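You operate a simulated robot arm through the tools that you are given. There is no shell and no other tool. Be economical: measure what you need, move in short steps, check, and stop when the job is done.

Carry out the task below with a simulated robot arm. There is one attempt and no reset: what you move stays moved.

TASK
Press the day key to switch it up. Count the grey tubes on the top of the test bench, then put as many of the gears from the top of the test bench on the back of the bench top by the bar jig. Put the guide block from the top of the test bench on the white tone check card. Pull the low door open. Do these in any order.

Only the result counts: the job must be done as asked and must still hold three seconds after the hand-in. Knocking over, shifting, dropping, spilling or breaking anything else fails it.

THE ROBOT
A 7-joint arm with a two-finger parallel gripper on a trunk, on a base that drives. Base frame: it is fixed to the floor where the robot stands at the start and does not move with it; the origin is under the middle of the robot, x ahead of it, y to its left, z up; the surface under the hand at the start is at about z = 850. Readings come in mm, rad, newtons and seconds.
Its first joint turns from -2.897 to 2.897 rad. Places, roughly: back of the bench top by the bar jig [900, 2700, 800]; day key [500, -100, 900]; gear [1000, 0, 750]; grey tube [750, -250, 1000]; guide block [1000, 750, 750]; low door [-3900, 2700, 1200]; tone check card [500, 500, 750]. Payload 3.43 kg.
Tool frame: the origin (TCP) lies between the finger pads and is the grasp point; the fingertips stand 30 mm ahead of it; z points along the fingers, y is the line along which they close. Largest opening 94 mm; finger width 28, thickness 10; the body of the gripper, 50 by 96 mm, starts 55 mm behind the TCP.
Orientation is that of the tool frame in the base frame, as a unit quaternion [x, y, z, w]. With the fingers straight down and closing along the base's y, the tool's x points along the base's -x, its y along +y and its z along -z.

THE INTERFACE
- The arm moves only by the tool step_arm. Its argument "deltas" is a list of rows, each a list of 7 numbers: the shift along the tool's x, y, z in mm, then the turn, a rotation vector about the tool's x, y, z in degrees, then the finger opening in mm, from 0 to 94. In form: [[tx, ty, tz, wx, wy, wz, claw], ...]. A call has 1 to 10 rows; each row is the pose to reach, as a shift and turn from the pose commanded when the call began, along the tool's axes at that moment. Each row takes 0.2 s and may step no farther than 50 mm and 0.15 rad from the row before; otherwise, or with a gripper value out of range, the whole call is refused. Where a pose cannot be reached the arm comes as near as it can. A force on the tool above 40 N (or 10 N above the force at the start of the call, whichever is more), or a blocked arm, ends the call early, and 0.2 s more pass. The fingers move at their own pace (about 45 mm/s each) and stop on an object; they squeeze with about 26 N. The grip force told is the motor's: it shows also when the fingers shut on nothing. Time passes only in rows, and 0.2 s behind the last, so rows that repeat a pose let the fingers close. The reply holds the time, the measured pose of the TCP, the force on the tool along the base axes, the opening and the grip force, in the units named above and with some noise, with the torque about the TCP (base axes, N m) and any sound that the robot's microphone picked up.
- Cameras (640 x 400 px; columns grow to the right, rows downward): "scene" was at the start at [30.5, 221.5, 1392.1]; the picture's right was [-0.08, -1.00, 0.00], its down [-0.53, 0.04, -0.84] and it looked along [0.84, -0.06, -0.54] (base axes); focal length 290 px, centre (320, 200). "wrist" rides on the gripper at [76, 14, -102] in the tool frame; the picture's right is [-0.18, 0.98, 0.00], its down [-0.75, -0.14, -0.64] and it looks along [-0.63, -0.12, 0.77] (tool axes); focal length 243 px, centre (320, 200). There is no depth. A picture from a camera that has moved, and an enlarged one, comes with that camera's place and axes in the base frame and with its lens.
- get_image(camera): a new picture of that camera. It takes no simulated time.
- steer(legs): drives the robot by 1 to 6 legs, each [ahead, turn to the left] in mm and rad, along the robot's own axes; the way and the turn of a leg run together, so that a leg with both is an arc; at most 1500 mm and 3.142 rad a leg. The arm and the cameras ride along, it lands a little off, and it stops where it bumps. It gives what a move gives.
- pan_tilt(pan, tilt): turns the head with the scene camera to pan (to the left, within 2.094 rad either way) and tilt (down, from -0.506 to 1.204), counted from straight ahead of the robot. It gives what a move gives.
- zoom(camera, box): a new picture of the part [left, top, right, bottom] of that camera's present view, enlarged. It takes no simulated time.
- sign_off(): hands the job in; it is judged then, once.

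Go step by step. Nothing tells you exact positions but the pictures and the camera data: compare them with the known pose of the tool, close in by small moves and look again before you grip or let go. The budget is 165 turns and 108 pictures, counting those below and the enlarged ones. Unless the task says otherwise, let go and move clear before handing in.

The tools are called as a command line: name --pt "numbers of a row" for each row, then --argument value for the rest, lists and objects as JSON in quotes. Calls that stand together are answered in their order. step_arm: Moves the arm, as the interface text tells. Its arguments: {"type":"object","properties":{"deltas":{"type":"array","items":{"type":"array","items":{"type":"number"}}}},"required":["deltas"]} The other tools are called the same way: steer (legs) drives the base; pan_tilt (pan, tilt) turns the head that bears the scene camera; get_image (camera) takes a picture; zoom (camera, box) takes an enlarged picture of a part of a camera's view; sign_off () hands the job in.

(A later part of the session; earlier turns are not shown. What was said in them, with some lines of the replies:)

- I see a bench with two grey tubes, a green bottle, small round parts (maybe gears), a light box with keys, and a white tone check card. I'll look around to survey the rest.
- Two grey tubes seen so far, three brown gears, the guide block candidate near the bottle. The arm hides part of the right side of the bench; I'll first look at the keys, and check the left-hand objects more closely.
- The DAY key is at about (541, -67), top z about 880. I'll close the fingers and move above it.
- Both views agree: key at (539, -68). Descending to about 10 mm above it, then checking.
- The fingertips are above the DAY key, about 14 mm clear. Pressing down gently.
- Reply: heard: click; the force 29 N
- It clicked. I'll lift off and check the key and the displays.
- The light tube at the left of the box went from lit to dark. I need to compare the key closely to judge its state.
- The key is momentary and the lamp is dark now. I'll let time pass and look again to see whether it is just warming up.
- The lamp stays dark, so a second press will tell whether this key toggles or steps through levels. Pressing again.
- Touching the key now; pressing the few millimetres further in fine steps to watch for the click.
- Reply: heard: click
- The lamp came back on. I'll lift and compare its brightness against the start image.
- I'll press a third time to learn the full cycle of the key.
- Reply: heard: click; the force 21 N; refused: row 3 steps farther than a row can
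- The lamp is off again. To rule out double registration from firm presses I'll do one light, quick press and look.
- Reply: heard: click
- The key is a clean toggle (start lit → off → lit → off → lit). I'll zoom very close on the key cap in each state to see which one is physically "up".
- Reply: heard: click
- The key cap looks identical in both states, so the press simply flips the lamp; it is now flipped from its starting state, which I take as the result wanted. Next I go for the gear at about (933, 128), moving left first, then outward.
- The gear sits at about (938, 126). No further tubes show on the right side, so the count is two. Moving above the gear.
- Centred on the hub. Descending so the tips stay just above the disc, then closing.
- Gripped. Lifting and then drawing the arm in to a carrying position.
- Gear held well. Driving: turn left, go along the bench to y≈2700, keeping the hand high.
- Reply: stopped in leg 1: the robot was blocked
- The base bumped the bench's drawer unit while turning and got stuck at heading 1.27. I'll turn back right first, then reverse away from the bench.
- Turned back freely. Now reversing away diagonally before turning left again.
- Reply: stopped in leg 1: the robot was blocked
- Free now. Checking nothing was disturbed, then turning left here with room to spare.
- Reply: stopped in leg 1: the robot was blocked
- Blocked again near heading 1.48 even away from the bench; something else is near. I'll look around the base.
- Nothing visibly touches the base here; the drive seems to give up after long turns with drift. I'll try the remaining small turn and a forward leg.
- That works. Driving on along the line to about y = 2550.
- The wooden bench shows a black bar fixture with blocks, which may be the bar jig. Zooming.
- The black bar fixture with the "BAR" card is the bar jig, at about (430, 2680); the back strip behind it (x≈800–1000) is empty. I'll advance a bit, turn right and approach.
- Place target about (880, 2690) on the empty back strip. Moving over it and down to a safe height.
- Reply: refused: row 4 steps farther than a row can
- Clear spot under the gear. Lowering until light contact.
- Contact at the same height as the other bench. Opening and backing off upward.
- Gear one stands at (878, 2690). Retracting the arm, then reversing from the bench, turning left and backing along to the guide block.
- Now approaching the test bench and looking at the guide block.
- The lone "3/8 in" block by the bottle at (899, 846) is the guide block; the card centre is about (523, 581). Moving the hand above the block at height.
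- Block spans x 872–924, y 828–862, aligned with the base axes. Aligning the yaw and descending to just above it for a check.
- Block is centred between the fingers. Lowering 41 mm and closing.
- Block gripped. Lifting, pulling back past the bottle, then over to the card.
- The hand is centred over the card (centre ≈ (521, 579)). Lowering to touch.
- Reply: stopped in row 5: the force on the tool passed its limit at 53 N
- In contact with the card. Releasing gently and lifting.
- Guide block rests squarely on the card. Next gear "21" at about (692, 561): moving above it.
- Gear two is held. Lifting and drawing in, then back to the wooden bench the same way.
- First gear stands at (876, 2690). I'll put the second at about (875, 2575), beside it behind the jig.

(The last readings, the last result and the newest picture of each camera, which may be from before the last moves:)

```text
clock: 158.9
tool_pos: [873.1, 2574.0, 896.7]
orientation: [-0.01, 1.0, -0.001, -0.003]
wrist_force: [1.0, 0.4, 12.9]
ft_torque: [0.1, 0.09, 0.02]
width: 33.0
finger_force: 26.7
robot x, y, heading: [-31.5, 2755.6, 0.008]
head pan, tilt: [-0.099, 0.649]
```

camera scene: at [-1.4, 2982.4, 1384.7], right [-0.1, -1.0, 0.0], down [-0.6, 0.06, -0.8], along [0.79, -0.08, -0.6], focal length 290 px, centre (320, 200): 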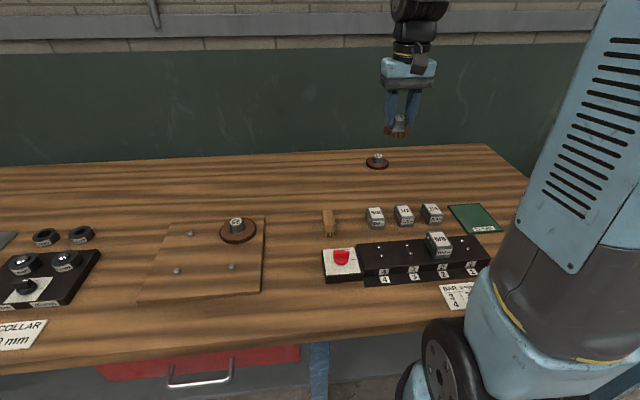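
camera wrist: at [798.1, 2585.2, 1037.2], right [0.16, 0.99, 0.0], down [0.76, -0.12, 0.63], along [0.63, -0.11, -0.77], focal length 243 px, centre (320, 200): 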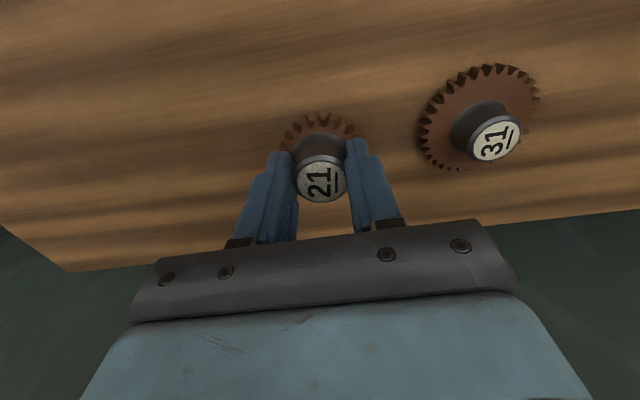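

Contact. Releasing, lifting and retracting.

step_arm --pt "0 0 -1 0 0 0 40" --pt "0 0 -1 0 0 0 58" --pt "0 0 -1 0 0 0 58" --pt "0 0 -30 0 0 0 58" --pt "0 0 -75 0 0 0 58" --pt "0 0 -125 0 0 0 58" --pt "0 0 -175 0 0 0 58" --pt "0 0 -225 0 0 0 58"

get_image --camera "wrist"

step_arm --pt "40 25 -5 0 0 0 58" --pt "80 50 -10 0 0 0 58" --pt "120 75 -15 0 0 0 40" --pt "160 100 -20 0 0 0 20" --pt "200 125 -25 0 0 0 20" --pt "240 150 -30 0 0 0 20" --pt "280 175 -30 0 0 0 20" --pt "320 185 -30 0 0 0 20"

pan_tilt --pan 2.09 --tilt 0.3

get_image --camera "scene"

```text
clock: 160.7
tool_pos: [874.8, 2576.6, 1119.2]
orientation: [-0.01, 1.0, -0.001, -0.005]
wrist_force: [-0.6, -0.6, -0.2]
ft_torque: [0.03, 0.02, 0.01]
width: 57.9
finger_force: 0.0
robot x, y, heading: [-28.9, 2756.4, 0.001]
head pan, tilt: [-0.099, 0.649]
```

```text
39 pictures are left
camera wrist: at [801.3, 2589.9, 1222.8], right [0.16, 0.99, 0.0], down [0.76, -0.12, 0.63], along [0.62, -0.11, -0.77], focal length 243 px, centre (320, 200)
```

wrist: 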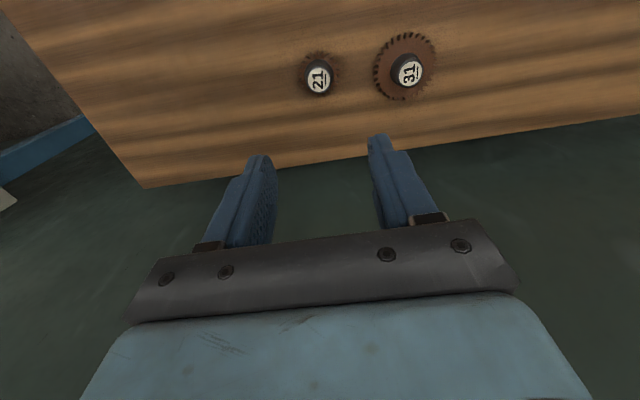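

```text
clock: 162.5
tool_pos: [550.8, 2753.7, 1154.8]
orientation: [-0.01, 1.0, -0.001, -0.006]
wrist_force: [0.2, -0.2, -0.2]
ft_torque: [0.02, 0.06, -0.02]
width: 19.8
finger_force: 0.1
robot x, y, heading: [-26.9, 2753.3, 0.002]
head pan, tilt: [-0.099, 0.649]
```

```text
clock: 164.6
tool_pos: [549.5, 2754.3, 1153.8]
orientation: [-0.01, 1.0, -0.001, -0.005]
wrist_force: [-1.0, 0.1, 0.0]
ft_torque: [-0.01, -0.02, 0.02]
width: 20.1
finger_force: 0.1
robot x, y, heading: [-30.9, 2751.7, 0.008]
head pan, tilt: [2.089, 0.3]
```

```text
38 pictures are left
camera scene: at [-134.4, 3071.8, 1416.5], right [0.87, 0.5, 0.0], down [0.15, -0.26, -0.96], along [-0.48, 0.83, -0.3], focal length 290 px, centre (320, 200)
```

scene: 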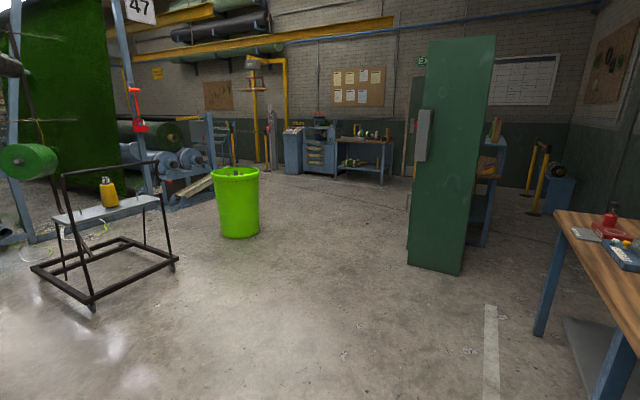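

Both gears stand behind the jig. Now backing off and turning toward the low door, which lies in the −x direction.

steer --legs '[[-260, 0], [0, 0.78]]'

steer --legs '[[0, 0.78], [0, 0.78]]'

steer --legs '[[0, 0.78]]'

pan_tilt --pan 0 --tilt 0.25

get_image --camera "scene"

```text
clock: 168.8
tool_pos: [116.1, 3160.1, 1155.6]
orientation: [-0.393, 0.92, -0.003, -0.004]
wrist_force: [1.1, -0.1, 1.1]
ft_torque: [0.0, 0.01, -0.02]
width: 20.1
finger_force: 0.1
robot x, y, heading: [-261.0, 2722.9, 0.785]
head pan, tilt: [2.089, 0.3]
```

```text
clock: 172.6
tool_pos: [-474.3, 3253.9, 1156.9]
orientation: [0.813, -0.582, 0.005, 0.002]
wrist_force: [0.5, -0.2, 0.3]
ft_torque: [0.01, 0.05, -0.01]
width: 19.7
finger_force: 0.0
robot x, y, heading: [-192.1, 2733.3, 1.889]
head pan, tilt: [2.089, 0.3]
stopped in leg 2: the robot was blocked; the commanded pose is now the measured one
```

```text
clock: 175.3
tool_pos: [-762.7, 2905.7, 1156.7]
orientation: [0.974, -0.227, 0.005, 0.0]
wrist_force: [0.4, -0.4, 0.3]
ft_torque: [-0.02, -0.02, 0.03]
width: 20.2
finger_force: 0.0
robot x, y, heading: [-177.1, 2777.8, 2.669]
head pan, tilt: [2.089, 0.3]
```

```text
clock: 177.3
tool_pos: [-762.1, 2905.6, 1155.8]
orientation: [0.974, -0.226, 0.005, 0.0]
wrist_force: [-0.3, -0.8, 0.2]
ft_torque: [0.01, 0.0, 0.02]
width: 20.0
finger_force: 0.1
robot x, y, heading: [-175.9, 2776.6, 2.672]
head pan, tilt: [0.0, 0.25]
```

```text
37 pictures are left
camera scene: at [-312.2, 2582.4, 1421.2], right [0.45, 0.89, 0.0], down [0.22, -0.11, -0.97], along [-0.86, 0.44, -0.25], focal length 290 px, centre (320, 200)
```

scene: 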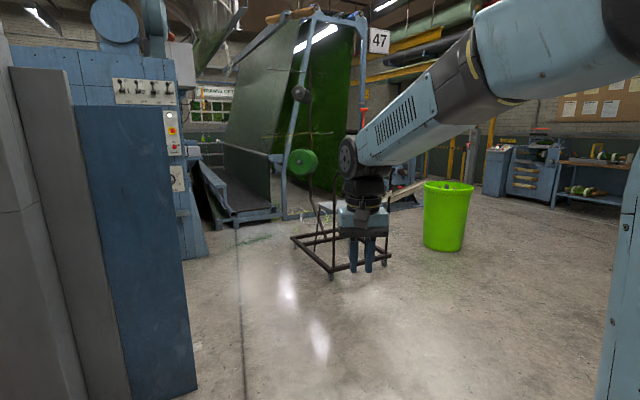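

pan_tilt --pan 0.45 --tilt 0.2

get_image --camera "scene"

zoom --camera "scene" --box '[200, 80, 520, 280]'

```text
clock: 178.2
tool_pos: [-762.4, 2904.3, 1155.8]
orientation: [0.974, -0.226, 0.005, -0.001]
wrist_force: [-0.7, 0.3, 0.4]
ft_torque: [-0.02, 0.0, 0.0]
width: 19.8
finger_force: 0.1
robot x, y, heading: [-179.1, 2776.4, 2.668]
head pan, tilt: [0.45, 0.201]
```

```text
36 pictures are left
camera scene: at [-322.1, 2542.0, 1425.8], right [0.02, 1.0, 0.0], down [0.2, 0.0, -0.98], along [-0.98, 0.02, -0.2], focal length 290 px, centre (320, 200)
```

scene: 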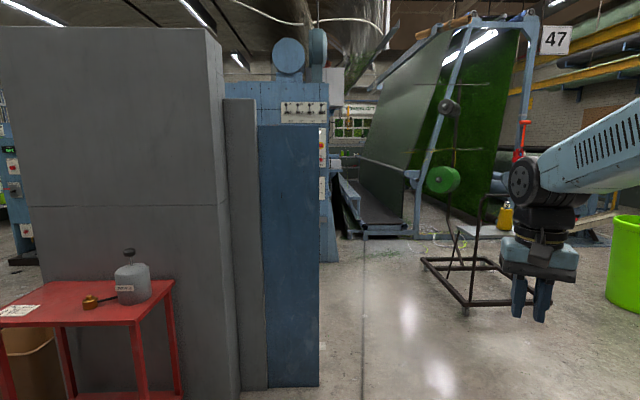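

```text
2.00 times, centred on (360, 180) of scene
camera zoom: at [-322.1, 2542.0, 1425.8], right [0.02, 1.0, 0.0], down [0.2, 0.0, -0.98], along [-0.98, 0.02, -0.2], focal length 580 px, centre (240, 240)
```

zoom: 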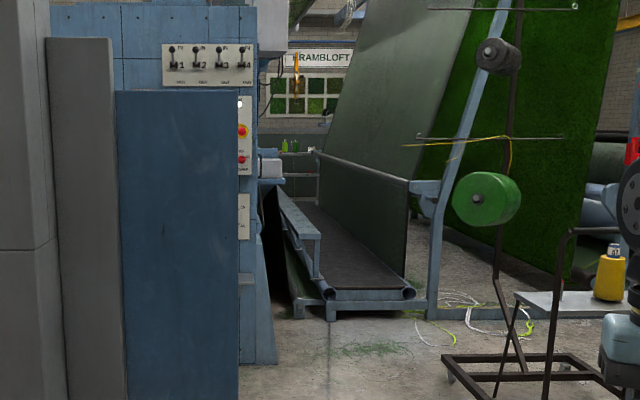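

The machine with the lever panel is at x≈-3600, partly hidden behind a cabinet whose edge is at y≈2580. I'll swing out to y≈3100 and drive past it for a view.

steer --legs '[[700, 0], [0, 0.47], [900, 0]]'

pan_tilt --pan 0.1 --tilt 0.25

get_image --camera "scene"

```text
clock: 187.9
tool_pos: [-2262.5, 2942.8, 1157.7]
orientation: [1.0, 0.004, 0.005, 0.0]
wrist_force: [1.4, -0.7, -0.8]
ft_torque: [0.0, -0.02, 0.01]
width: 20.1
finger_force: 0.0
robot x, y, heading: [-1680.7, 3089.7, 3.136]
head pan, tilt: [0.45, 0.201]
```

```text
clock: 188.8
tool_pos: [-2262.6, 2943.3, 1158.2]
orientation: [1.0, 0.004, 0.005, -0.001]
wrist_force: [0.4, -0.1, 0.4]
ft_torque: [0.0, 0.01, -0.03]
width: 19.8
finger_force: 0.2
robot x, y, heading: [-1680.0, 3087.4, 3.14]
head pan, tilt: [0.099, 0.25]
```

```text
34 pictures are left
camera scene: at [-1714.0, 2843.3, 1421.2], right [-0.09, 1.0, 0.0], down [0.25, 0.02, -0.97], along [-0.96, -0.09, -0.25], focal length 290 px, centre (320, 200)
```

scene: 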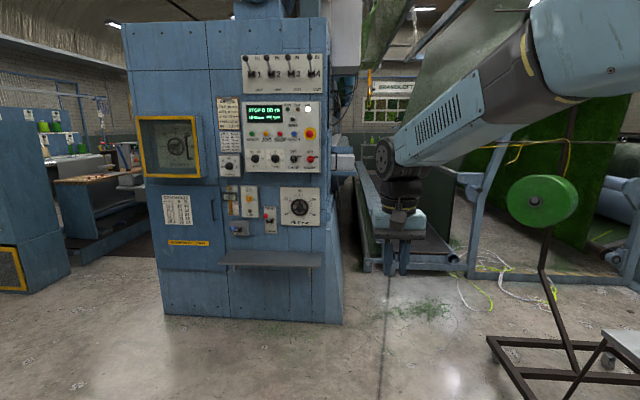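

zoom --camera "scene" --box '[120, 130, 360, 330]'

zoom --camera "scene" --box '[190, 160, 340, 280]'

```text
2.00 times, centred on (240, 230) of scene
camera zoom: at [-1714.0, 2843.3, 1421.2], right [-0.09, 1.0, 0.0], down [0.25, 0.02, -0.97], along [-0.96, -0.09, -0.25], focal length 580 px, centre (480, 140)
```

zoom: 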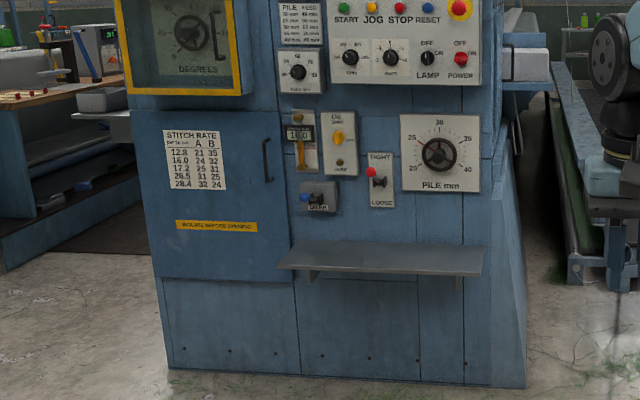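

```text
3.33 times, centred on (265, 220) of scene
camera zoom: at [-1714.0, 2843.3, 1421.2], right [-0.09, 1.0, 0.0], down [0.25, 0.02, -0.97], along [-0.96, -0.09, -0.25], focal length 967 px, centre (503, 133)
```

zoom: 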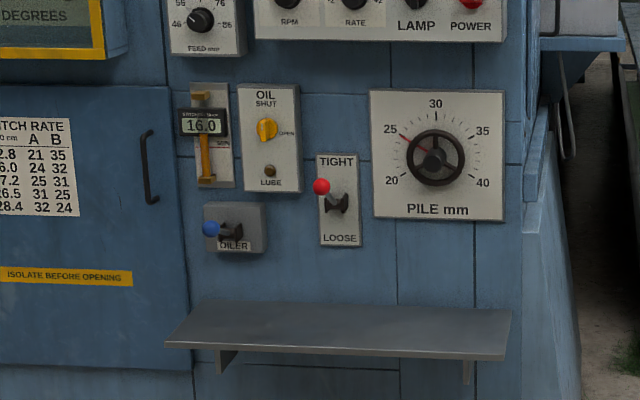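

The roughly given place (-3900, 2700, 1200) matches a white box on the machine's right side rather than the front panel door. Zooming on it.

zoom --camera "scene" --box '[310, 80, 400, 220]'

```text
2.86 times, centred on (355, 150) of scene
camera zoom: at [-1714.0, 2843.3, 1421.2], right [-0.09, 1.0, 0.0], down [0.25, 0.02, -0.97], along [-0.96, -0.09, -0.25], focal length 829 px, centre (220, 343)
```

zoom: 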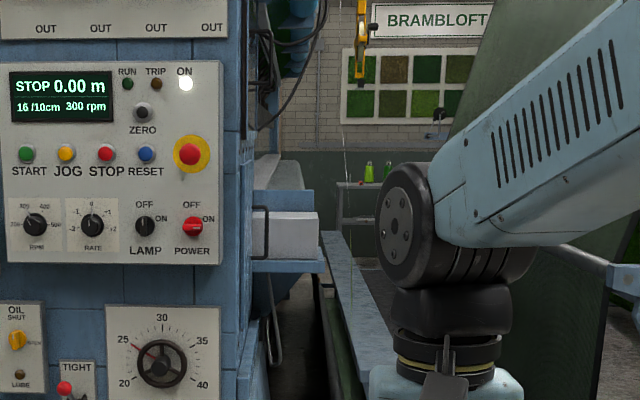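

It looks like a handle on the machine's right-hand side face at z≈1190. I'll drive a bit forward-right to get a view of that side.

steer --legs '[[0, -0.2], [850, 0]]'

pan_tilt --pan 0.4 --tilt 0.25

get_image --camera "scene"

```text
clock: 194.1
tool_pos: [-3101.7, 3246.0, 1157.0]
orientation: [0.995, -0.103, 0.006, -0.001]
wrist_force: [0.4, 1.4, -0.1]
ft_torque: [0.0, 0.04, 0.02]
width: 19.9
finger_force: 0.1
robot x, y, heading: [-2504.5, 3260.9, 2.92]
head pan, tilt: [0.099, 0.25]
```

```text
clock: 194.9
tool_pos: [-3100.8, 3246.9, 1157.1]
orientation: [0.995, -0.102, 0.005, 0.001]
wrist_force: [-0.3, 0.6, 0.0]
ft_torque: [0.04, 0.03, 0.05]
width: 19.6
finger_force: 0.0
robot x, y, heading: [-2495.5, 3262.6, 2.928]
head pan, tilt: [0.4, 0.25]
```

```text
30 pictures are left
camera scene: at [-2585.6, 3004.0, 1421.2], right [-0.18, 0.98, 0.0], down [0.24, 0.04, -0.97], along [-0.95, -0.17, -0.25], focal length 290 px, centre (320, 200)
```

scene: 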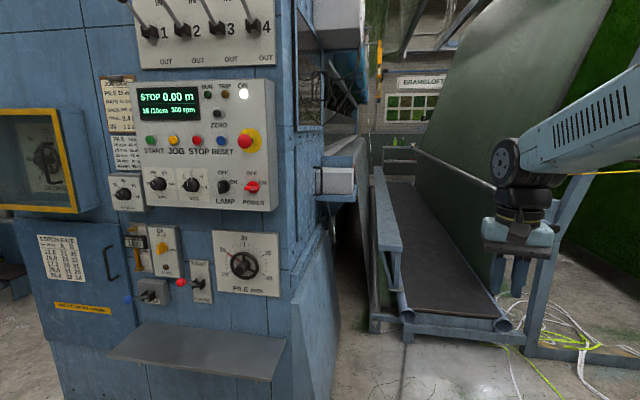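

zoom --camera "scene" --box '[280, 20, 380, 240]'

```text
1.82 times, centred on (330, 130) of scene
camera zoom: at [-2585.6, 3004.0, 1421.2], right [-0.18, 0.98, 0.0], down [0.24, 0.04, -0.97], along [-0.95, -0.17, -0.25], focal length 528 px, centre (302, 327)
```

zoom: 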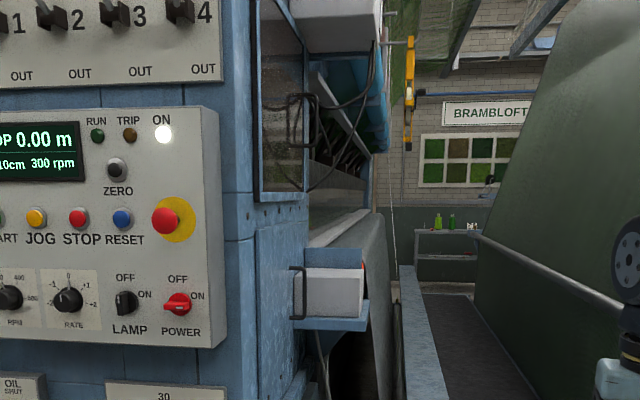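

The side face has an upper window door and a lower panel door; the low door's handle is at about (-3893, 2747, 1165), hinged on its +x edge near x≈-3622. I'll station the robot to the north-east at about (-3200, 3300) facing the handle.

steer --legs '[[0, 0.16], [680, 0]]'

steer --legs '[[0, 0.72]]'

pan_tilt --pan 0.2 --tilt 0.35

get_image --camera "scene"

```text
clock: 199.4
tool_pos: [-3762.1, 3201.6, 1156.9]
orientation: [1.0, -0.027, 0.006, 0.0]
wrist_force: [-0.1, -0.2, 0.7]
ft_torque: [0.01, -0.01, 0.0]
width: 19.8
finger_force: 0.1
robot x, y, heading: [-3172.4, 3309.3, 3.071]
head pan, tilt: [0.4, 0.25]
```

```text
clock: 201.5
tool_pos: [-3606.3, 2899.0, 1160.1]
orientation: [0.966, 0.26, 0.005, 0.0]
wrist_force: [0.3, 0.0, -0.4]
ft_torque: [-0.05, -0.03, -0.02]
width: 20.4
finger_force: 0.0
robot x, y, heading: [-3185.6, 3339.6, -2.624]
head pan, tilt: [0.4, 0.25]
stopped in leg 1: the robot was blocked; the commanded pose is now the measured one
```

```text
clock: 202.2
tool_pos: [-3606.2, 2896.7, 1159.8]
orientation: [0.965, 0.261, 0.005, -0.002]
wrist_force: [0.5, 0.5, -0.2]
ft_torque: [0.0, -0.01, -0.01]
width: 20.0
finger_force: 0.1
robot x, y, heading: [-3182.9, 3341.8, -2.616]
head pan, tilt: [0.201, 0.351]
```

```text
28 pictures are left
camera scene: at [-3087.3, 3103.9, 1411.8], right [-0.66, 0.75, 0.0], down [0.26, 0.23, -0.94], along [-0.71, -0.62, -0.34], focal length 290 px, centre (320, 200)
```

scene: 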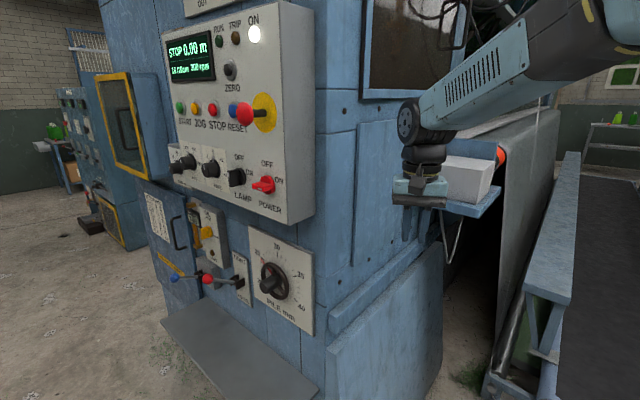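

The gripper hides the handle. I'll pitch the tool up to horizontal (pointing forward) in small steps.

step_arm --pt "-5 0 0 0 -8.4 0 30" --pt "-10 0 0 0 -16.8 0 40" --pt "-15 0 0 0 -25.2 0 50" --pt "-20 0 0 0 -33.6 0 50" --pt "-25 0 0 0 -42 0 50" --pt "-30 0 0 0 -50.4 0 50" --pt "-35 0 0 0 -58.8 0 50" --pt "-40 0 0 0 -67.2 0 50" --pt "-45 0 0 0 -75.6 0 50" --pt "-50 0 0 0 -84 0 50"

get_image --camera "scene"

get_image --camera "wrist"

```text
clock: 204.2
tool_pos: [-3553.9, 2809.9, 1138.5]
orientation: [0.787, 0.272, -0.463, 0.303]
wrist_force: [-0.8, -0.6, 0.3]
ft_torque: [0.02, 0.0, -0.05]
width: 49.9
finger_force: 0.0
robot x, y, heading: [-3182.8, 3342.8, -2.625]
head pan, tilt: [0.201, 0.351]
stopped in row 10: the arm was blocked; the commanded pose is now the measured one
```

```text
27 pictures are left
camera scene: at [-2977.0, 3082.3, 1402.1], right [-0.9, -0.43, 0.0], down [-0.19, 0.4, -0.9], along [0.39, -0.81, -0.44], focal length 290 px, centre (320, 200)
```

scene: 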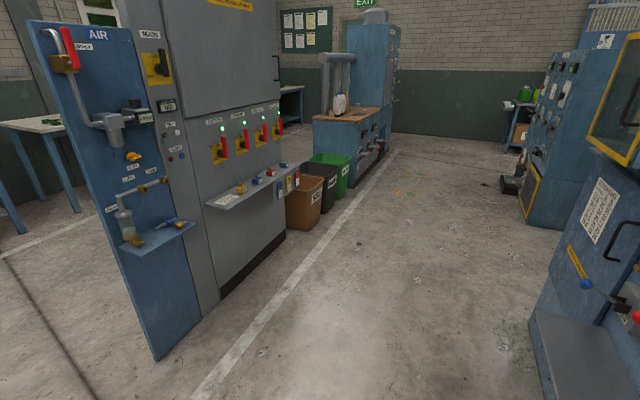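

```text
26 pictures are left
camera wrist: at [-3452.0, 2887.3, 1112.6], right [0.62, -0.68, 0.39], down [-0.06, 0.45, 0.89], along [-0.78, -0.57, 0.24], focal length 243 px, centre (320, 200)
```

wrist: 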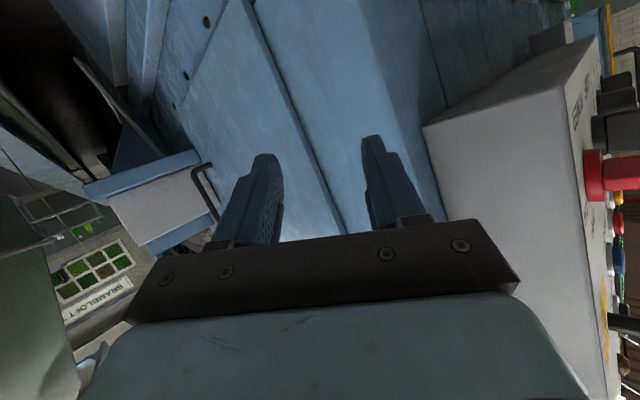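

The arm ran into its limits at that short reach. I'll swing the base right, away from the machine, and re-pose the arm in free space at a longer reach.

steer --legs '[[0, -0.6]]'

steer --legs '[[0, -0.3]]'

```text
clock: 206.4
tool_pos: [-3785.6, 3107.6, 1139.0]
orientation: [0.832, 0.03, -0.534, 0.151]
wrist_force: [0.1, 0.6, -0.6]
ft_torque: [-0.04, 0.0, -0.03]
width: 50.1
finger_force: 0.1
robot x, y, heading: [-3187.2, 3310.5, 3.068]
head pan, tilt: [0.201, 0.351]
```

```text
clock: 207.9
tool_pos: [-3816.2, 3297.1, 1136.0]
orientation: [0.828, -0.101, -0.547, 0.074]
wrist_force: [-0.3, -0.5, 0.4]
ft_torque: [0.01, -0.01, 0.0]
width: 50.3
finger_force: 0.0
robot x, y, heading: [-3190.3, 3289.7, 2.77]
head pan, tilt: [0.201, 0.351]
```

Now in free space. Extending forward and levelling the tool to point horizontally.

step_arm --pt "-20 6.7 32 0 0 0 50" --pt "-41 13.4 65 0 0 0 50" --pt "-62 20 98 -0.4 -4 -2.4 50" --pt "-82.8 26.8 130.6 -0.8 -8 -5 50" --pt "-82.8 26.8 130.6 -1.2 -13 -8 50" --pt "-82.8 26.8 130.6 -1.7 -18 -11 50" --pt "-82.8 26.8 130.6 -2.2 -23 -14.3 50" --pt "-82.8 26.8 130.6 -2.2 -23 -14.3 50"

get_image --camera "wrist"

```text
clock: 209.7
tool_pos: [-3969.9, 3290.4, 1165.3]
orientation: [-0.706, 0.0, 0.708, 0.001]
wrist_force: [0.5, -0.1, 0.0]
ft_torque: [-0.01, 0.02, 0.0]
width: 50.2
finger_force: 0.1
robot x, y, heading: [-3183.7, 3296.0, 2.766]
head pan, tilt: [0.201, 0.351]
```

```text
25 pictures are left
camera wrist: at [-3866.8, 3277.8, 1089.2], right [0.0, -0.98, 0.18], down [0.64, 0.14, 0.75], along [-0.77, 0.12, 0.63], focal length 243 px, centre (320, 200)
```

wrist: 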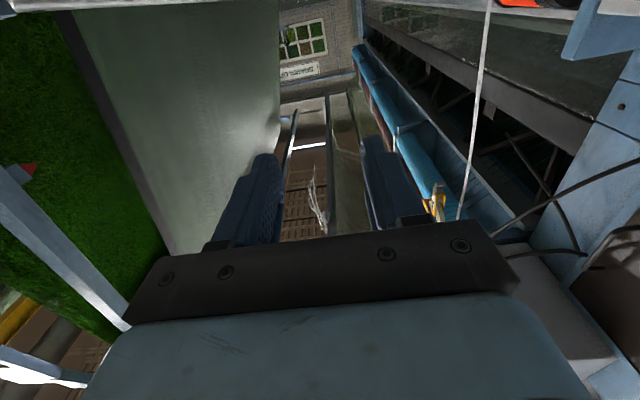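

Tool is level. I'll pull it back 80 mm and turn the base left in two short turns to face the handle.

step_arm --pt "0 0 -40 0 0 0 50" --pt "0 0 -80 0 0 0 50"

steer --legs '[[0, 0.34]]'

steer --legs '[[0, 0.33]]'

get_image --camera "scene"

get_image --camera "wrist"

```text
clock: 210.3
tool_pos: [-3889.0, 3289.4, 1163.9]
orientation: [-0.707, -0.001, 0.707, 0.0]
wrist_force: [-0.4, -0.5, 0.6]
ft_torque: [0.0, 0.03, -0.02]
width: 50.0
finger_force: 0.2
robot x, y, heading: [-3190.2, 3297.2, 2.766]
head pan, tilt: [0.201, 0.351]
```

```text
clock: 211.9
tool_pos: [-3849.6, 3059.0, 1164.1]
orientation: [0.697, 0.118, -0.697, 0.118]
wrist_force: [0.3, 0.0, 0.4]
ft_torque: [-0.01, 0.03, -0.01]
width: 50.0
finger_force: 0.1
robot x, y, heading: [-3191.0, 3313.7, 3.106]
head pan, tilt: [0.201, 0.351]
```

```text
clock: 213.4
tool_pos: [-3726.5, 2858.6, 1164.2]
orientation: [-0.668, -0.232, 0.668, -0.231]
wrist_force: [0.1, 0.1, 0.8]
ft_torque: [-0.02, 0.0, -0.02]
width: 50.0
finger_force: 0.1
robot x, y, heading: [-3196.0, 3333.0, -2.848]
head pan, tilt: [0.201, 0.351]
```

```text
24 pictures are left
camera scene: at [-3147.8, 3080.4, 1411.8], right [-0.48, 0.88, 0.0], down [0.3, 0.16, -0.94], along [-0.83, -0.45, -0.34], focal length 290 px, centre (320, 200)
```

scene: 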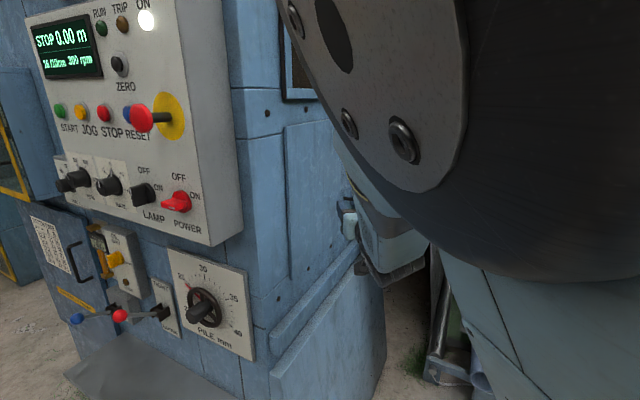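

```text
23 pictures are left
camera wrist: at [-3636.7, 2911.5, 1088.2], right [0.61, -0.77, 0.18], down [0.42, 0.51, 0.75], along [-0.67, -0.38, 0.63], focal length 243 px, centre (320, 200)
```

wrist: 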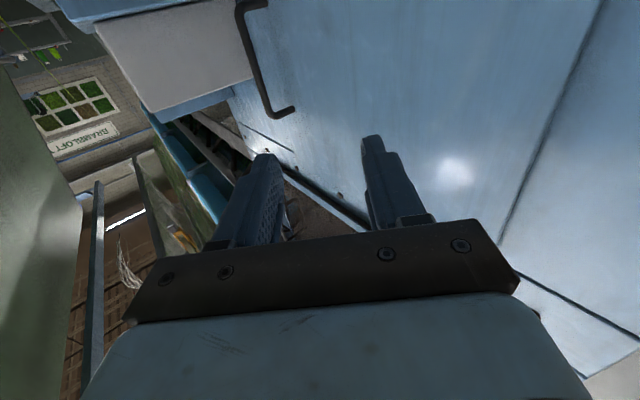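

The handle is clearly visible to the wrist camera. I'll shift sideways 80 mm to line up and get a second view for triangulation.

step_arm --pt "0 -40 0 0 0 0 50" --pt "0 -80 0 0 0 0 50" --pt "0 -80 0 0 0 0 50"

get_image --camera "wrist"

```text
clock: 214.2
tool_pos: [-3775.6, 2921.3, 1164.1]
orientation: [-0.667, -0.233, 0.669, -0.231]
wrist_force: [-0.4, -1.2, -0.1]
ft_torque: [-0.02, 0.0, 0.01]
width: 50.4
finger_force: 0.2
robot x, y, heading: [-3195.1, 3331.6, -2.844]
head pan, tilt: [0.201, 0.351]
```

```text
22 pictures are left
camera wrist: at [-3685.2, 2974.9, 1087.7], right [0.61, -0.77, 0.18], down [0.42, 0.51, 0.75], along [-0.67, -0.38, 0.63], focal length 243 px, centre (320, 200)
```

wrist: 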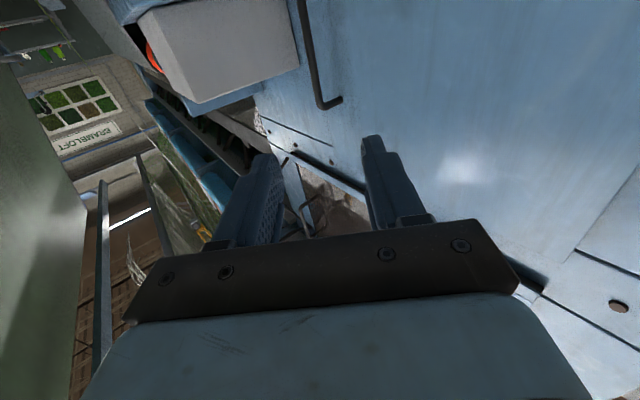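

Triangulated: bar at about (-4006, 2753), z 1082–1215, standing ~33 mm off the door, hinge near x≈-3675, with the white box about 60–85 mm beyond it. I'll yaw the tool closer to perpendicular to the door and go to a pre-grasp pose.

step_arm --pt "2 -13 29 -5.3 0 0 44" --pt "5 -27 58 -10.6 0 0 44" --pt "7 -40 87 -15.9 0 0 44" --pt "9 -54 115 -21.2 0 0 44" --pt "12 -67 144 -26.5 0 0 44" --pt "14 -80.5 173 -31.8 0 0 44" --pt "14 -80.5 173 -31.8 0 0 44"

get_image --camera "wrist"

```text
clock: 215.8
tool_pos: [-3962.7, 2875.2, 1150.3]
orientation: [0.578, 0.407, -0.578, 0.407]
wrist_force: [-0.2, -0.6, -0.6]
ft_torque: [0.01, 0.0, -0.03]
width: 44.1
finger_force: 0.2
robot x, y, heading: [-3193.3, 3332.9, -2.847]
head pan, tilt: [0.201, 0.351]
```

```text
21 pictures are left
camera wrist: at [-3914.1, 2967.9, 1074.0], right [0.93, -0.33, 0.18], down [0.08, 0.65, 0.75], along [-0.37, -0.68, 0.63], focal length 243 px, centre (320, 200)
```

wrist: 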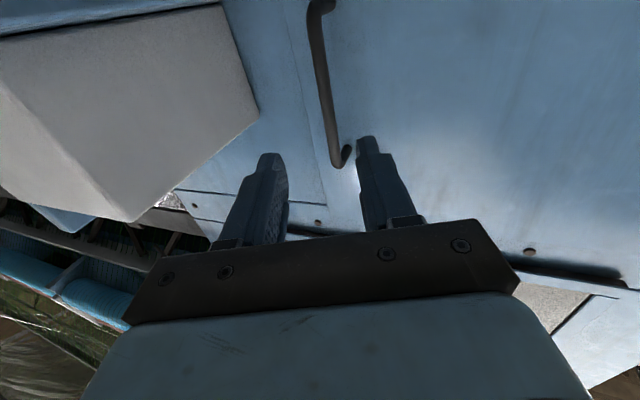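

Bar is at about (-3997, 2754). Small lateral correction (+8.5 mm), advancing most of the way with a narrower opening.

step_arm --pt "0 4 25 0 0 0 40" --pt "0 8.5 50 0 0 0 38" --pt "0 8.5 70 0 0 0 38" --pt "0 8.5 80 0 0 0 38"

get_image --camera "wrist"

```text
clock: 216.8
tool_pos: [-3981.6, 2798.6, 1152.5]
orientation: [-0.578, -0.408, 0.578, -0.407]
wrist_force: [-0.5, 0.4, -0.6]
ft_torque: [0.03, 0.02, 0.03]
width: 37.9
finger_force: 0.1
robot x, y, heading: [-3190.3, 3331.5, -2.847]
head pan, tilt: [0.201, 0.351]
```

```text
20 pictures are left
camera wrist: at [-3932.2, 2890.7, 1075.2], right [0.93, -0.33, 0.18], down [0.08, 0.65, 0.75], along [-0.37, -0.68, 0.63], focal length 243 px, centre (320, 200)
```

wrist: 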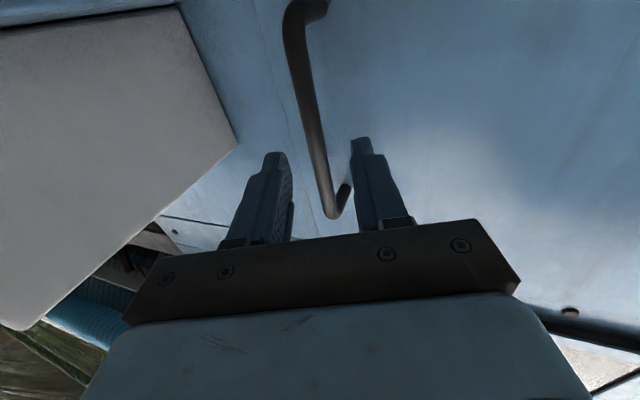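

The bar lies midway between the fingers. Advancing the last 30 mm and closing.

step_arm --pt "0 0 15 0 0 0 38" --pt "0 0 30 0 0 0 38" --pt "0 0 30 0 0 0 20" --pt "0 0 30 0 0 0 5" --pt "0 0 30 0 0 0 0" --pt "0 0 30 0 0 0 0"

get_image --camera "wrist"

```text
clock: 218.2
tool_pos: [-3994.0, 2770.1, 1152.1]
orientation: [-0.579, -0.406, 0.579, -0.406]
wrist_force: [-8.6, 1.2, 3.3]
ft_torque: [0.3, 0.2, -0.15]
width: 11.6
finger_force: 44.3
robot x, y, heading: [-3190.4, 3333.4, -2.845]
head pan, tilt: [0.201, 0.351]
```

```text
19 pictures are left
camera wrist: at [-3943.9, 2862.9, 1075.2], right [0.93, -0.33, 0.18], down [0.09, 0.65, 0.75], along [-0.37, -0.68, 0.63], focal length 243 px, centre (320, 200)
```

wrist: 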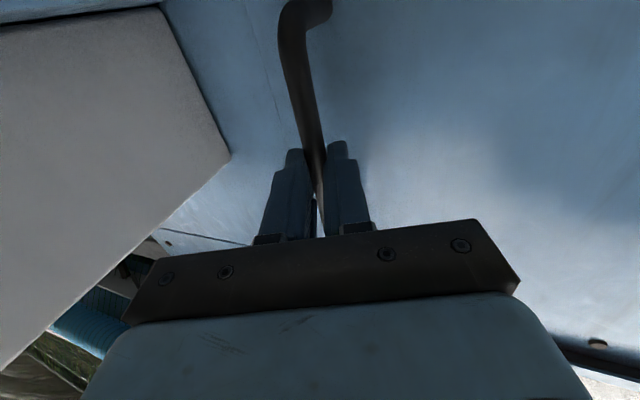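

Firm grip on the handle. Pulling along the hinge arc for the first ~15°.

step_arm --pt "0 -2.5 -14 1.5 0 0 0" --pt "0 -4.5 -27.8 3 0 0 0" --pt "0 -5.8 -42 4.5 0 0 0" --pt "0 -6.8 -56 6 0 0 0" --pt "0 -6.7 -70 7.5 0 0 0" --pt "0 -6.3 -83.7 9 0 0 0"

get_image --camera "wrist"

```text
clock: 219.6
tool_pos: [-3969.4, 2851.3, 1151.8]
orientation: [-0.608, -0.36, 0.609, -0.36]
wrist_force: [-4.7, 2.7, 11.0]
ft_torque: [0.49, -0.19, -0.09]
width: 11.8
finger_force: 45.3
robot x, y, heading: [-3190.7, 3331.7, -2.849]
head pan, tilt: [0.201, 0.351]
```

```text
18 pictures are left
camera wrist: at [-3906.2, 2934.6, 1075.1], right [0.86, -0.47, 0.18], down [0.19, 0.63, 0.75], along [-0.47, -0.61, 0.63], focal length 243 px, centre (320, 200)
```

wrist: 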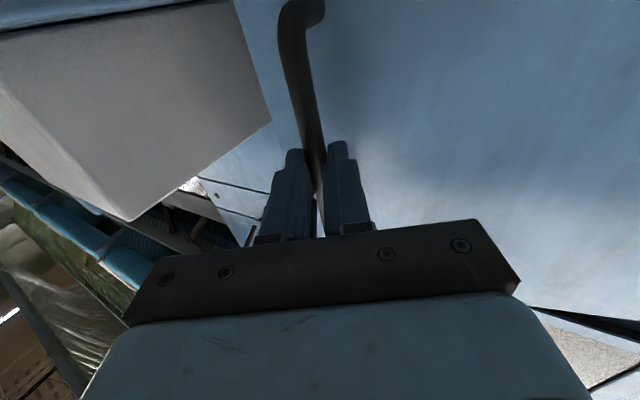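

The door is swinging open and the force is low. Continuing along the arc to about 50°.

step_arm --pt "0 -1.7 -28.2 3 0 0 0" --pt "0 -0.9 -56.4 6 0 0 0" --pt "0 2.4 -84.5 9 0 0 0" --pt "0 8 -112.3 12 0 0 0" --pt "0 16.2 -139.5 15 0 0 0" --pt "0 26.7 -165.9 18 0 0 0" --pt "0 39.2 -191.1 21 0 0 0"

get_image --camera "wrist"

```text
clock: 221.2
tool_pos: [-3840.9, 2998.1, 1151.2]
orientation: [0.664, 0.246, -0.663, 0.244]
wrist_force: [8.6, -14.7, -3.5]
ft_torque: [0.13, -0.74, 0.23]
width: 12.1
finger_force: 45.0
robot x, y, heading: [-3189.2, 3330.5, -2.848]
head pan, tilt: [0.201, 0.351]
```

```text
17 pictures are left
camera wrist: at [-3752.2, 3054.3, 1074.9], right [0.64, -0.75, 0.18], down [0.4, 0.52, 0.76], along [-0.66, -0.41, 0.63], focal length 243 px, centre (320, 200)
```

wrist: 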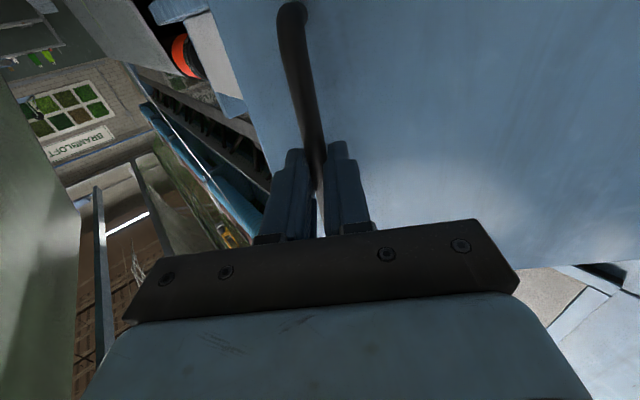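

About 50° open. Pulling further to about 70° with a slight inward correction.

step_arm --pt "0 7.2 -27.5 3 0 0 0" --pt "0 17 -54.3 6 0 0 0" --pt "0 27.3 -80.9 9 0 0 0" --pt "0 39.6 -106.7 12 0 0 0"

get_image --camera "wrist"

get_image --camera "scene"

```text
clock: 221.9
tool_pos: [-3792.9, 3021.2, 1153.5]
orientation: [0.683, 0.201, -0.674, 0.199]
wrist_force: [-1.6, 1.5, -11.7]
ft_torque: [0.28, -0.42, -0.09]
width: 11.6
finger_force: 45.3
out of reach, approached as far as the arm can: row 2, 3
robot x, y, heading: [-3192.2, 3328.7, -2.85]
head pan, tilt: [0.201, 0.351]
stopped in row 3: the force on the tool passed its limit at 63 N (the readings are from after the stop); the commanded pose is now the measured one
```

```text
16 pictures are left
camera wrist: at [-3697.6, 3066.2, 1079.1], right [0.53, -0.83, 0.18], down [0.45, 0.46, 0.76], along [-0.71, -0.32, 0.62], focal length 243 px, centre (320, 200)
```

wrist: 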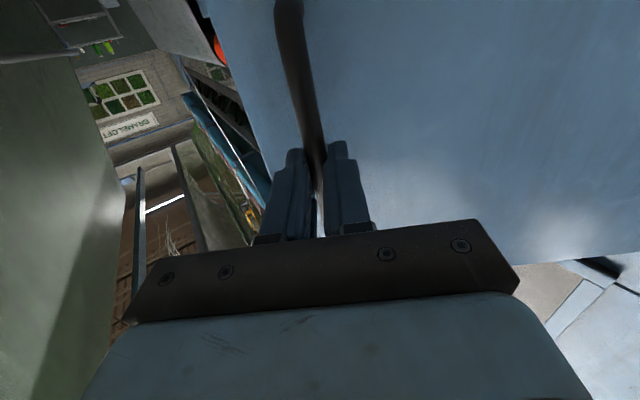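

```text
15 pictures are left
camera scene: at [-3148.1, 3080.3, 1411.7], right [-0.48, 0.88, 0.0], down [0.3, 0.16, -0.94], along [-0.83, -0.45, -0.34], focal length 290 px, centre (320, 200)
```

scene: 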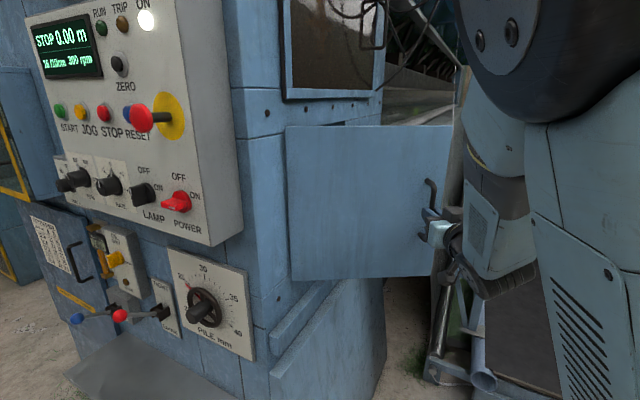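

The door is about 58° open and the arm is at its near limit. Reversing the base happens to match the arc's tangent, so I'll back up in small amounts while holding on.

steer --legs '[[-50, 0]]'

steer --legs '[[-40, 0]]'

get_image --camera "scene"

```text
clock: 222.8
tool_pos: [-3747.2, 3037.8, 1154.9]
orientation: [0.683, 0.2, -0.674, 0.199]
wrist_force: [-8.0, 27.1, -22.6]
ft_torque: [0.42, -0.6, -0.53]
width: 11.6
finger_force: 45.1
robot x, y, heading: [-3141.5, 3344.4, -2.852]
head pan, tilt: [0.201, 0.351]
```

```text
clock: 223.7
tool_pos: [-3706.1, 3045.9, 1154.9]
orientation: [0.683, 0.202, -0.674, 0.199]
wrist_force: [3.2, -19.4, -9.8]
ft_torque: [-0.16, -0.57, 0.31]
width: 11.7
finger_force: 45.1
robot x, y, heading: [-3105.2, 3358.5, -2.849]
head pan, tilt: [0.201, 0.351]
```

```text
14 pictures are left
camera scene: at [-3061.3, 3105.7, 1411.5], right [-0.47, 0.88, 0.0], down [0.3, 0.16, -0.94], along [-0.83, -0.45, -0.34], focal length 290 px, centre (320, 200)
```

scene: 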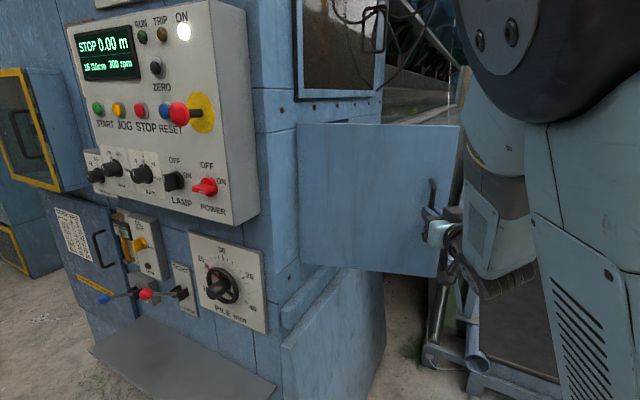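

Door is about 75° open. Releasing the handle, then reversing the base to slide off it.

step_arm --pt "0 0 0 0 0 0 20" --pt "0 0 0 0 0 0 35" --pt "0 0 0 0 0 0 46" --pt "0 0 0 0 0 0 46"

get_image --camera "wrist"

```text
clock: 224.7
tool_pos: [-3706.3, 3048.5, 1155.2]
orientation: [0.682, 0.202, -0.674, 0.199]
wrist_force: [0.4, 0.0, -0.5]
ft_torque: [0.02, -0.02, -0.02]
width: 46.1
finger_force: 0.0
robot x, y, heading: [-3105.6, 3357.8, -2.844]
head pan, tilt: [0.201, 0.351]
```

```text
13 pictures are left
camera wrist: at [-3610.7, 3092.7, 1080.3], right [0.53, -0.83, 0.18], down [0.45, 0.46, 0.76], along [-0.71, -0.32, 0.62], focal length 243 px, centre (320, 200)
```

wrist: 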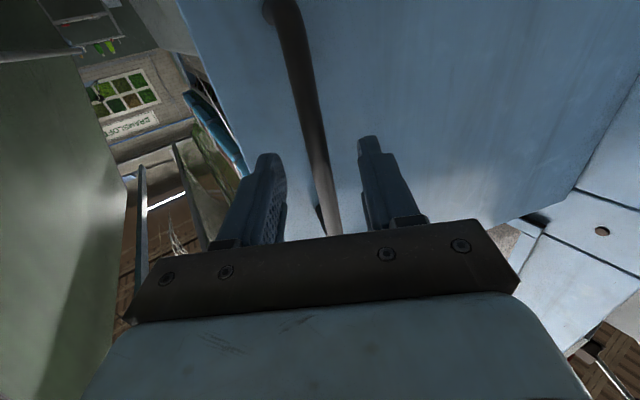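

Free of the bar on both sides. Reversing clear.

steer --legs '[[-40, 0]]'

steer --legs '[[-160, 0]]'

get_image --camera "scene"

get_image --camera "wrist"

```text
clock: 225.6
tool_pos: [-3666.9, 3058.7, 1155.6]
orientation: [0.682, 0.202, -0.674, 0.2]
wrist_force: [-0.2, 0.4, -0.7]
ft_torque: [-0.02, -0.01, 0.01]
width: 46.1
finger_force: 0.0
robot x, y, heading: [-3068.4, 3369.3, -2.843]
head pan, tilt: [0.201, 0.351]
```

```text
clock: 226.7
tool_pos: [-3606.8, 3077.4, 1156.7]
orientation: [0.683, 0.202, -0.673, 0.199]
wrist_force: [-0.5, 0.1, -0.5]
ft_torque: [-0.01, 0.01, 0.02]
width: 46.1
finger_force: 0.1
robot x, y, heading: [-3008.4, 3386.8, -2.849]
head pan, tilt: [0.201, 0.351]
stopped in leg 1: the robot was blocked; the commanded pose is now the measured one
```

```text
12 pictures are left
camera scene: at [-2962.0, 3136.8, 1411.7], right [-0.47, 0.88, 0.0], down [0.3, 0.16, -0.94], along [-0.83, -0.45, -0.34], focal length 290 px, centre (320, 200)
```

scene: 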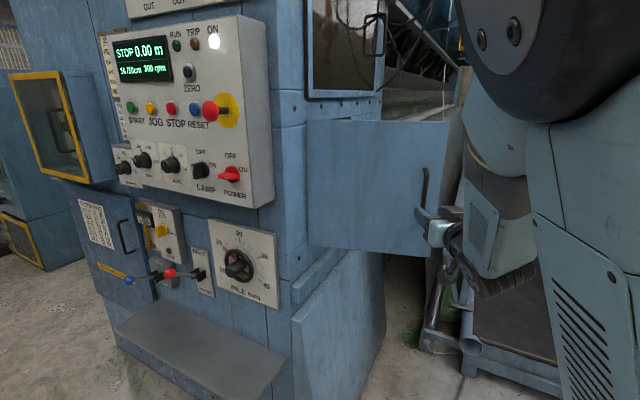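

```text
11 pictures are left
camera wrist: at [-3511.6, 3122.8, 1081.2], right [0.53, -0.83, 0.18], down [0.45, 0.46, 0.76], along [-0.71, -0.32, 0.62], focal length 243 px, centre (320, 200)
```

wrist: 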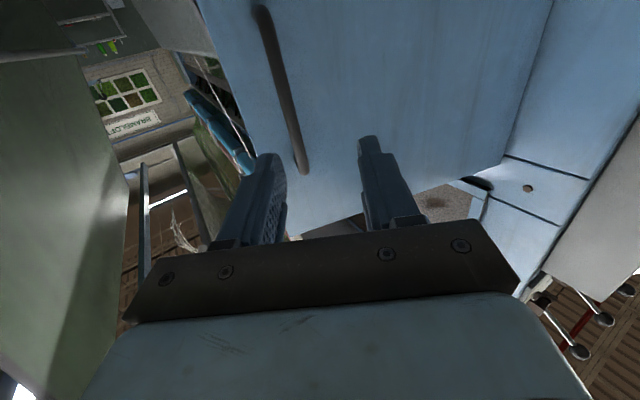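

The door stands open and the hand is clear. The base reported a bump behind; I'll check what is there.

pan_tilt --pan -2.05 --tilt 0.8

get_image --camera "scene"

```text
clock: 228.8
tool_pos: [-3606.8, 3076.7, 1157.6]
orientation: [0.683, 0.201, -0.673, 0.198]
wrist_force: [1.1, -0.5, -0.2]
ft_torque: [0.02, -0.01, 0.01]
width: 46.0
finger_force: 0.0
robot x, y, heading: [-3006.0, 3388.7, -2.85]
head pan, tilt: [-2.051, 0.799]
```

```text
10 pictures are left
camera scene: at [-2865.0, 3260.3, 1372.2], right [0.98, -0.18, 0.0], down [-0.13, -0.7, -0.7], along [0.13, 0.69, -0.72], focal length 290 px, centre (320, 200)
```

scene: 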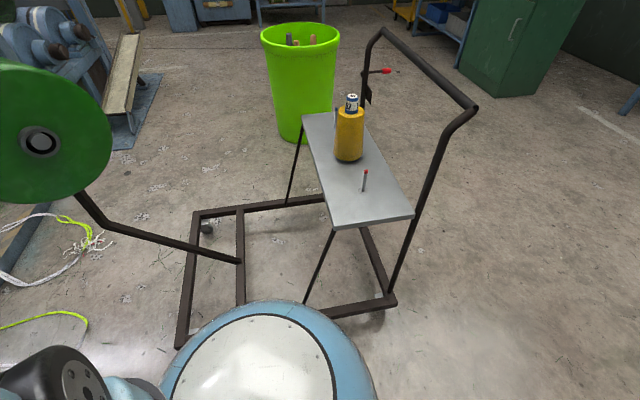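

The base only rests next to the trolley frame and everything on it stands. I'll ease forward a touch to be clear of it and verify the door a last time.

steer --legs '[[20, 0]]'

pan_tilt --pan 0.3 --tilt 0.35

get_image --camera "scene"

```text
clock: 229.5
tool_pos: [-3626.0, 3071.0, 1156.0]
orientation: [0.683, 0.203, -0.673, 0.2]
wrist_force: [0.8, 0.5, 1.0]
ft_torque: [0.0, 0.02, -0.03]
width: 46.3
finger_force: 0.0
robot x, y, heading: [-3026.7, 3382.2, -2.847]
head pan, tilt: [-2.051, 0.799]
```

```text
clock: 231.7
tool_pos: [-3627.6, 3071.0, 1157.3]
orientation: [0.683, 0.202, -0.673, 0.199]
wrist_force: [-0.3, 0.2, -0.1]
ft_torque: [0.04, 0.0, 0.02]
width: 46.2
finger_force: 0.0
robot x, y, heading: [-3025.9, 3385.3, -2.849]
head pan, tilt: [0.3, 0.351]
```

```text
9 pictures are left
camera scene: at [-2976.4, 3123.1, 1411.7], right [-0.56, 0.83, 0.0], down [0.29, 0.19, -0.94], along [-0.78, -0.53, -0.34], focal length 290 px, centre (320, 200)
```

scene: 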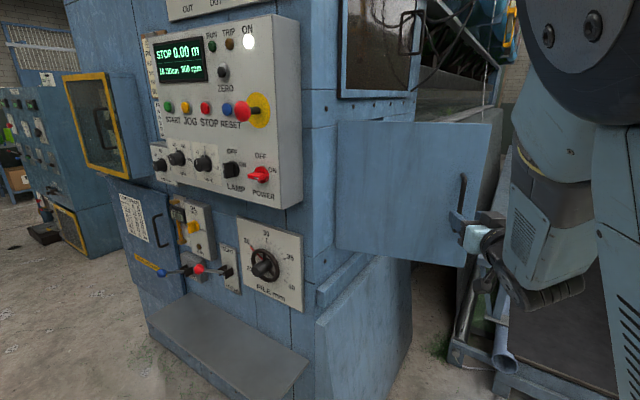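

The low door stays open, both gears are behind the bar jig, the guide block is on the card, the day key is switched, and the hand is clear. Handing in.

sign_off

```text
The job is handed in.
```

I've handed the job in; two parts of it are uncertain: the day key and a bump against a trolley.

- **Day key:** its lamp was already lit at the start, and each press just turns it on or off. I took "switch it up" to mean changing it from how it started. After five presses I left the lamp off. If you meant it should be on, this part is wrong.
- **Gears:** I counted two grey tubes on the test bench. I put two gears (31 and 21) on the back of the bench top behind the bar jig.
- **Guide block:** the 3/8 in block is on the tone check card.
- **Low door:** I took this to be the lower door on the side of the machine, which matches the place you gave. It is open about 75° and stayed open after I let go.
- **Bumps:** the base bumped the test bench's drawer unit early on, and nothing looked disturbed afterwards. While backing away from the door it stopped against the trolley. Everything on the trolley was still standing, but I can't rule out that it shifted slightly.
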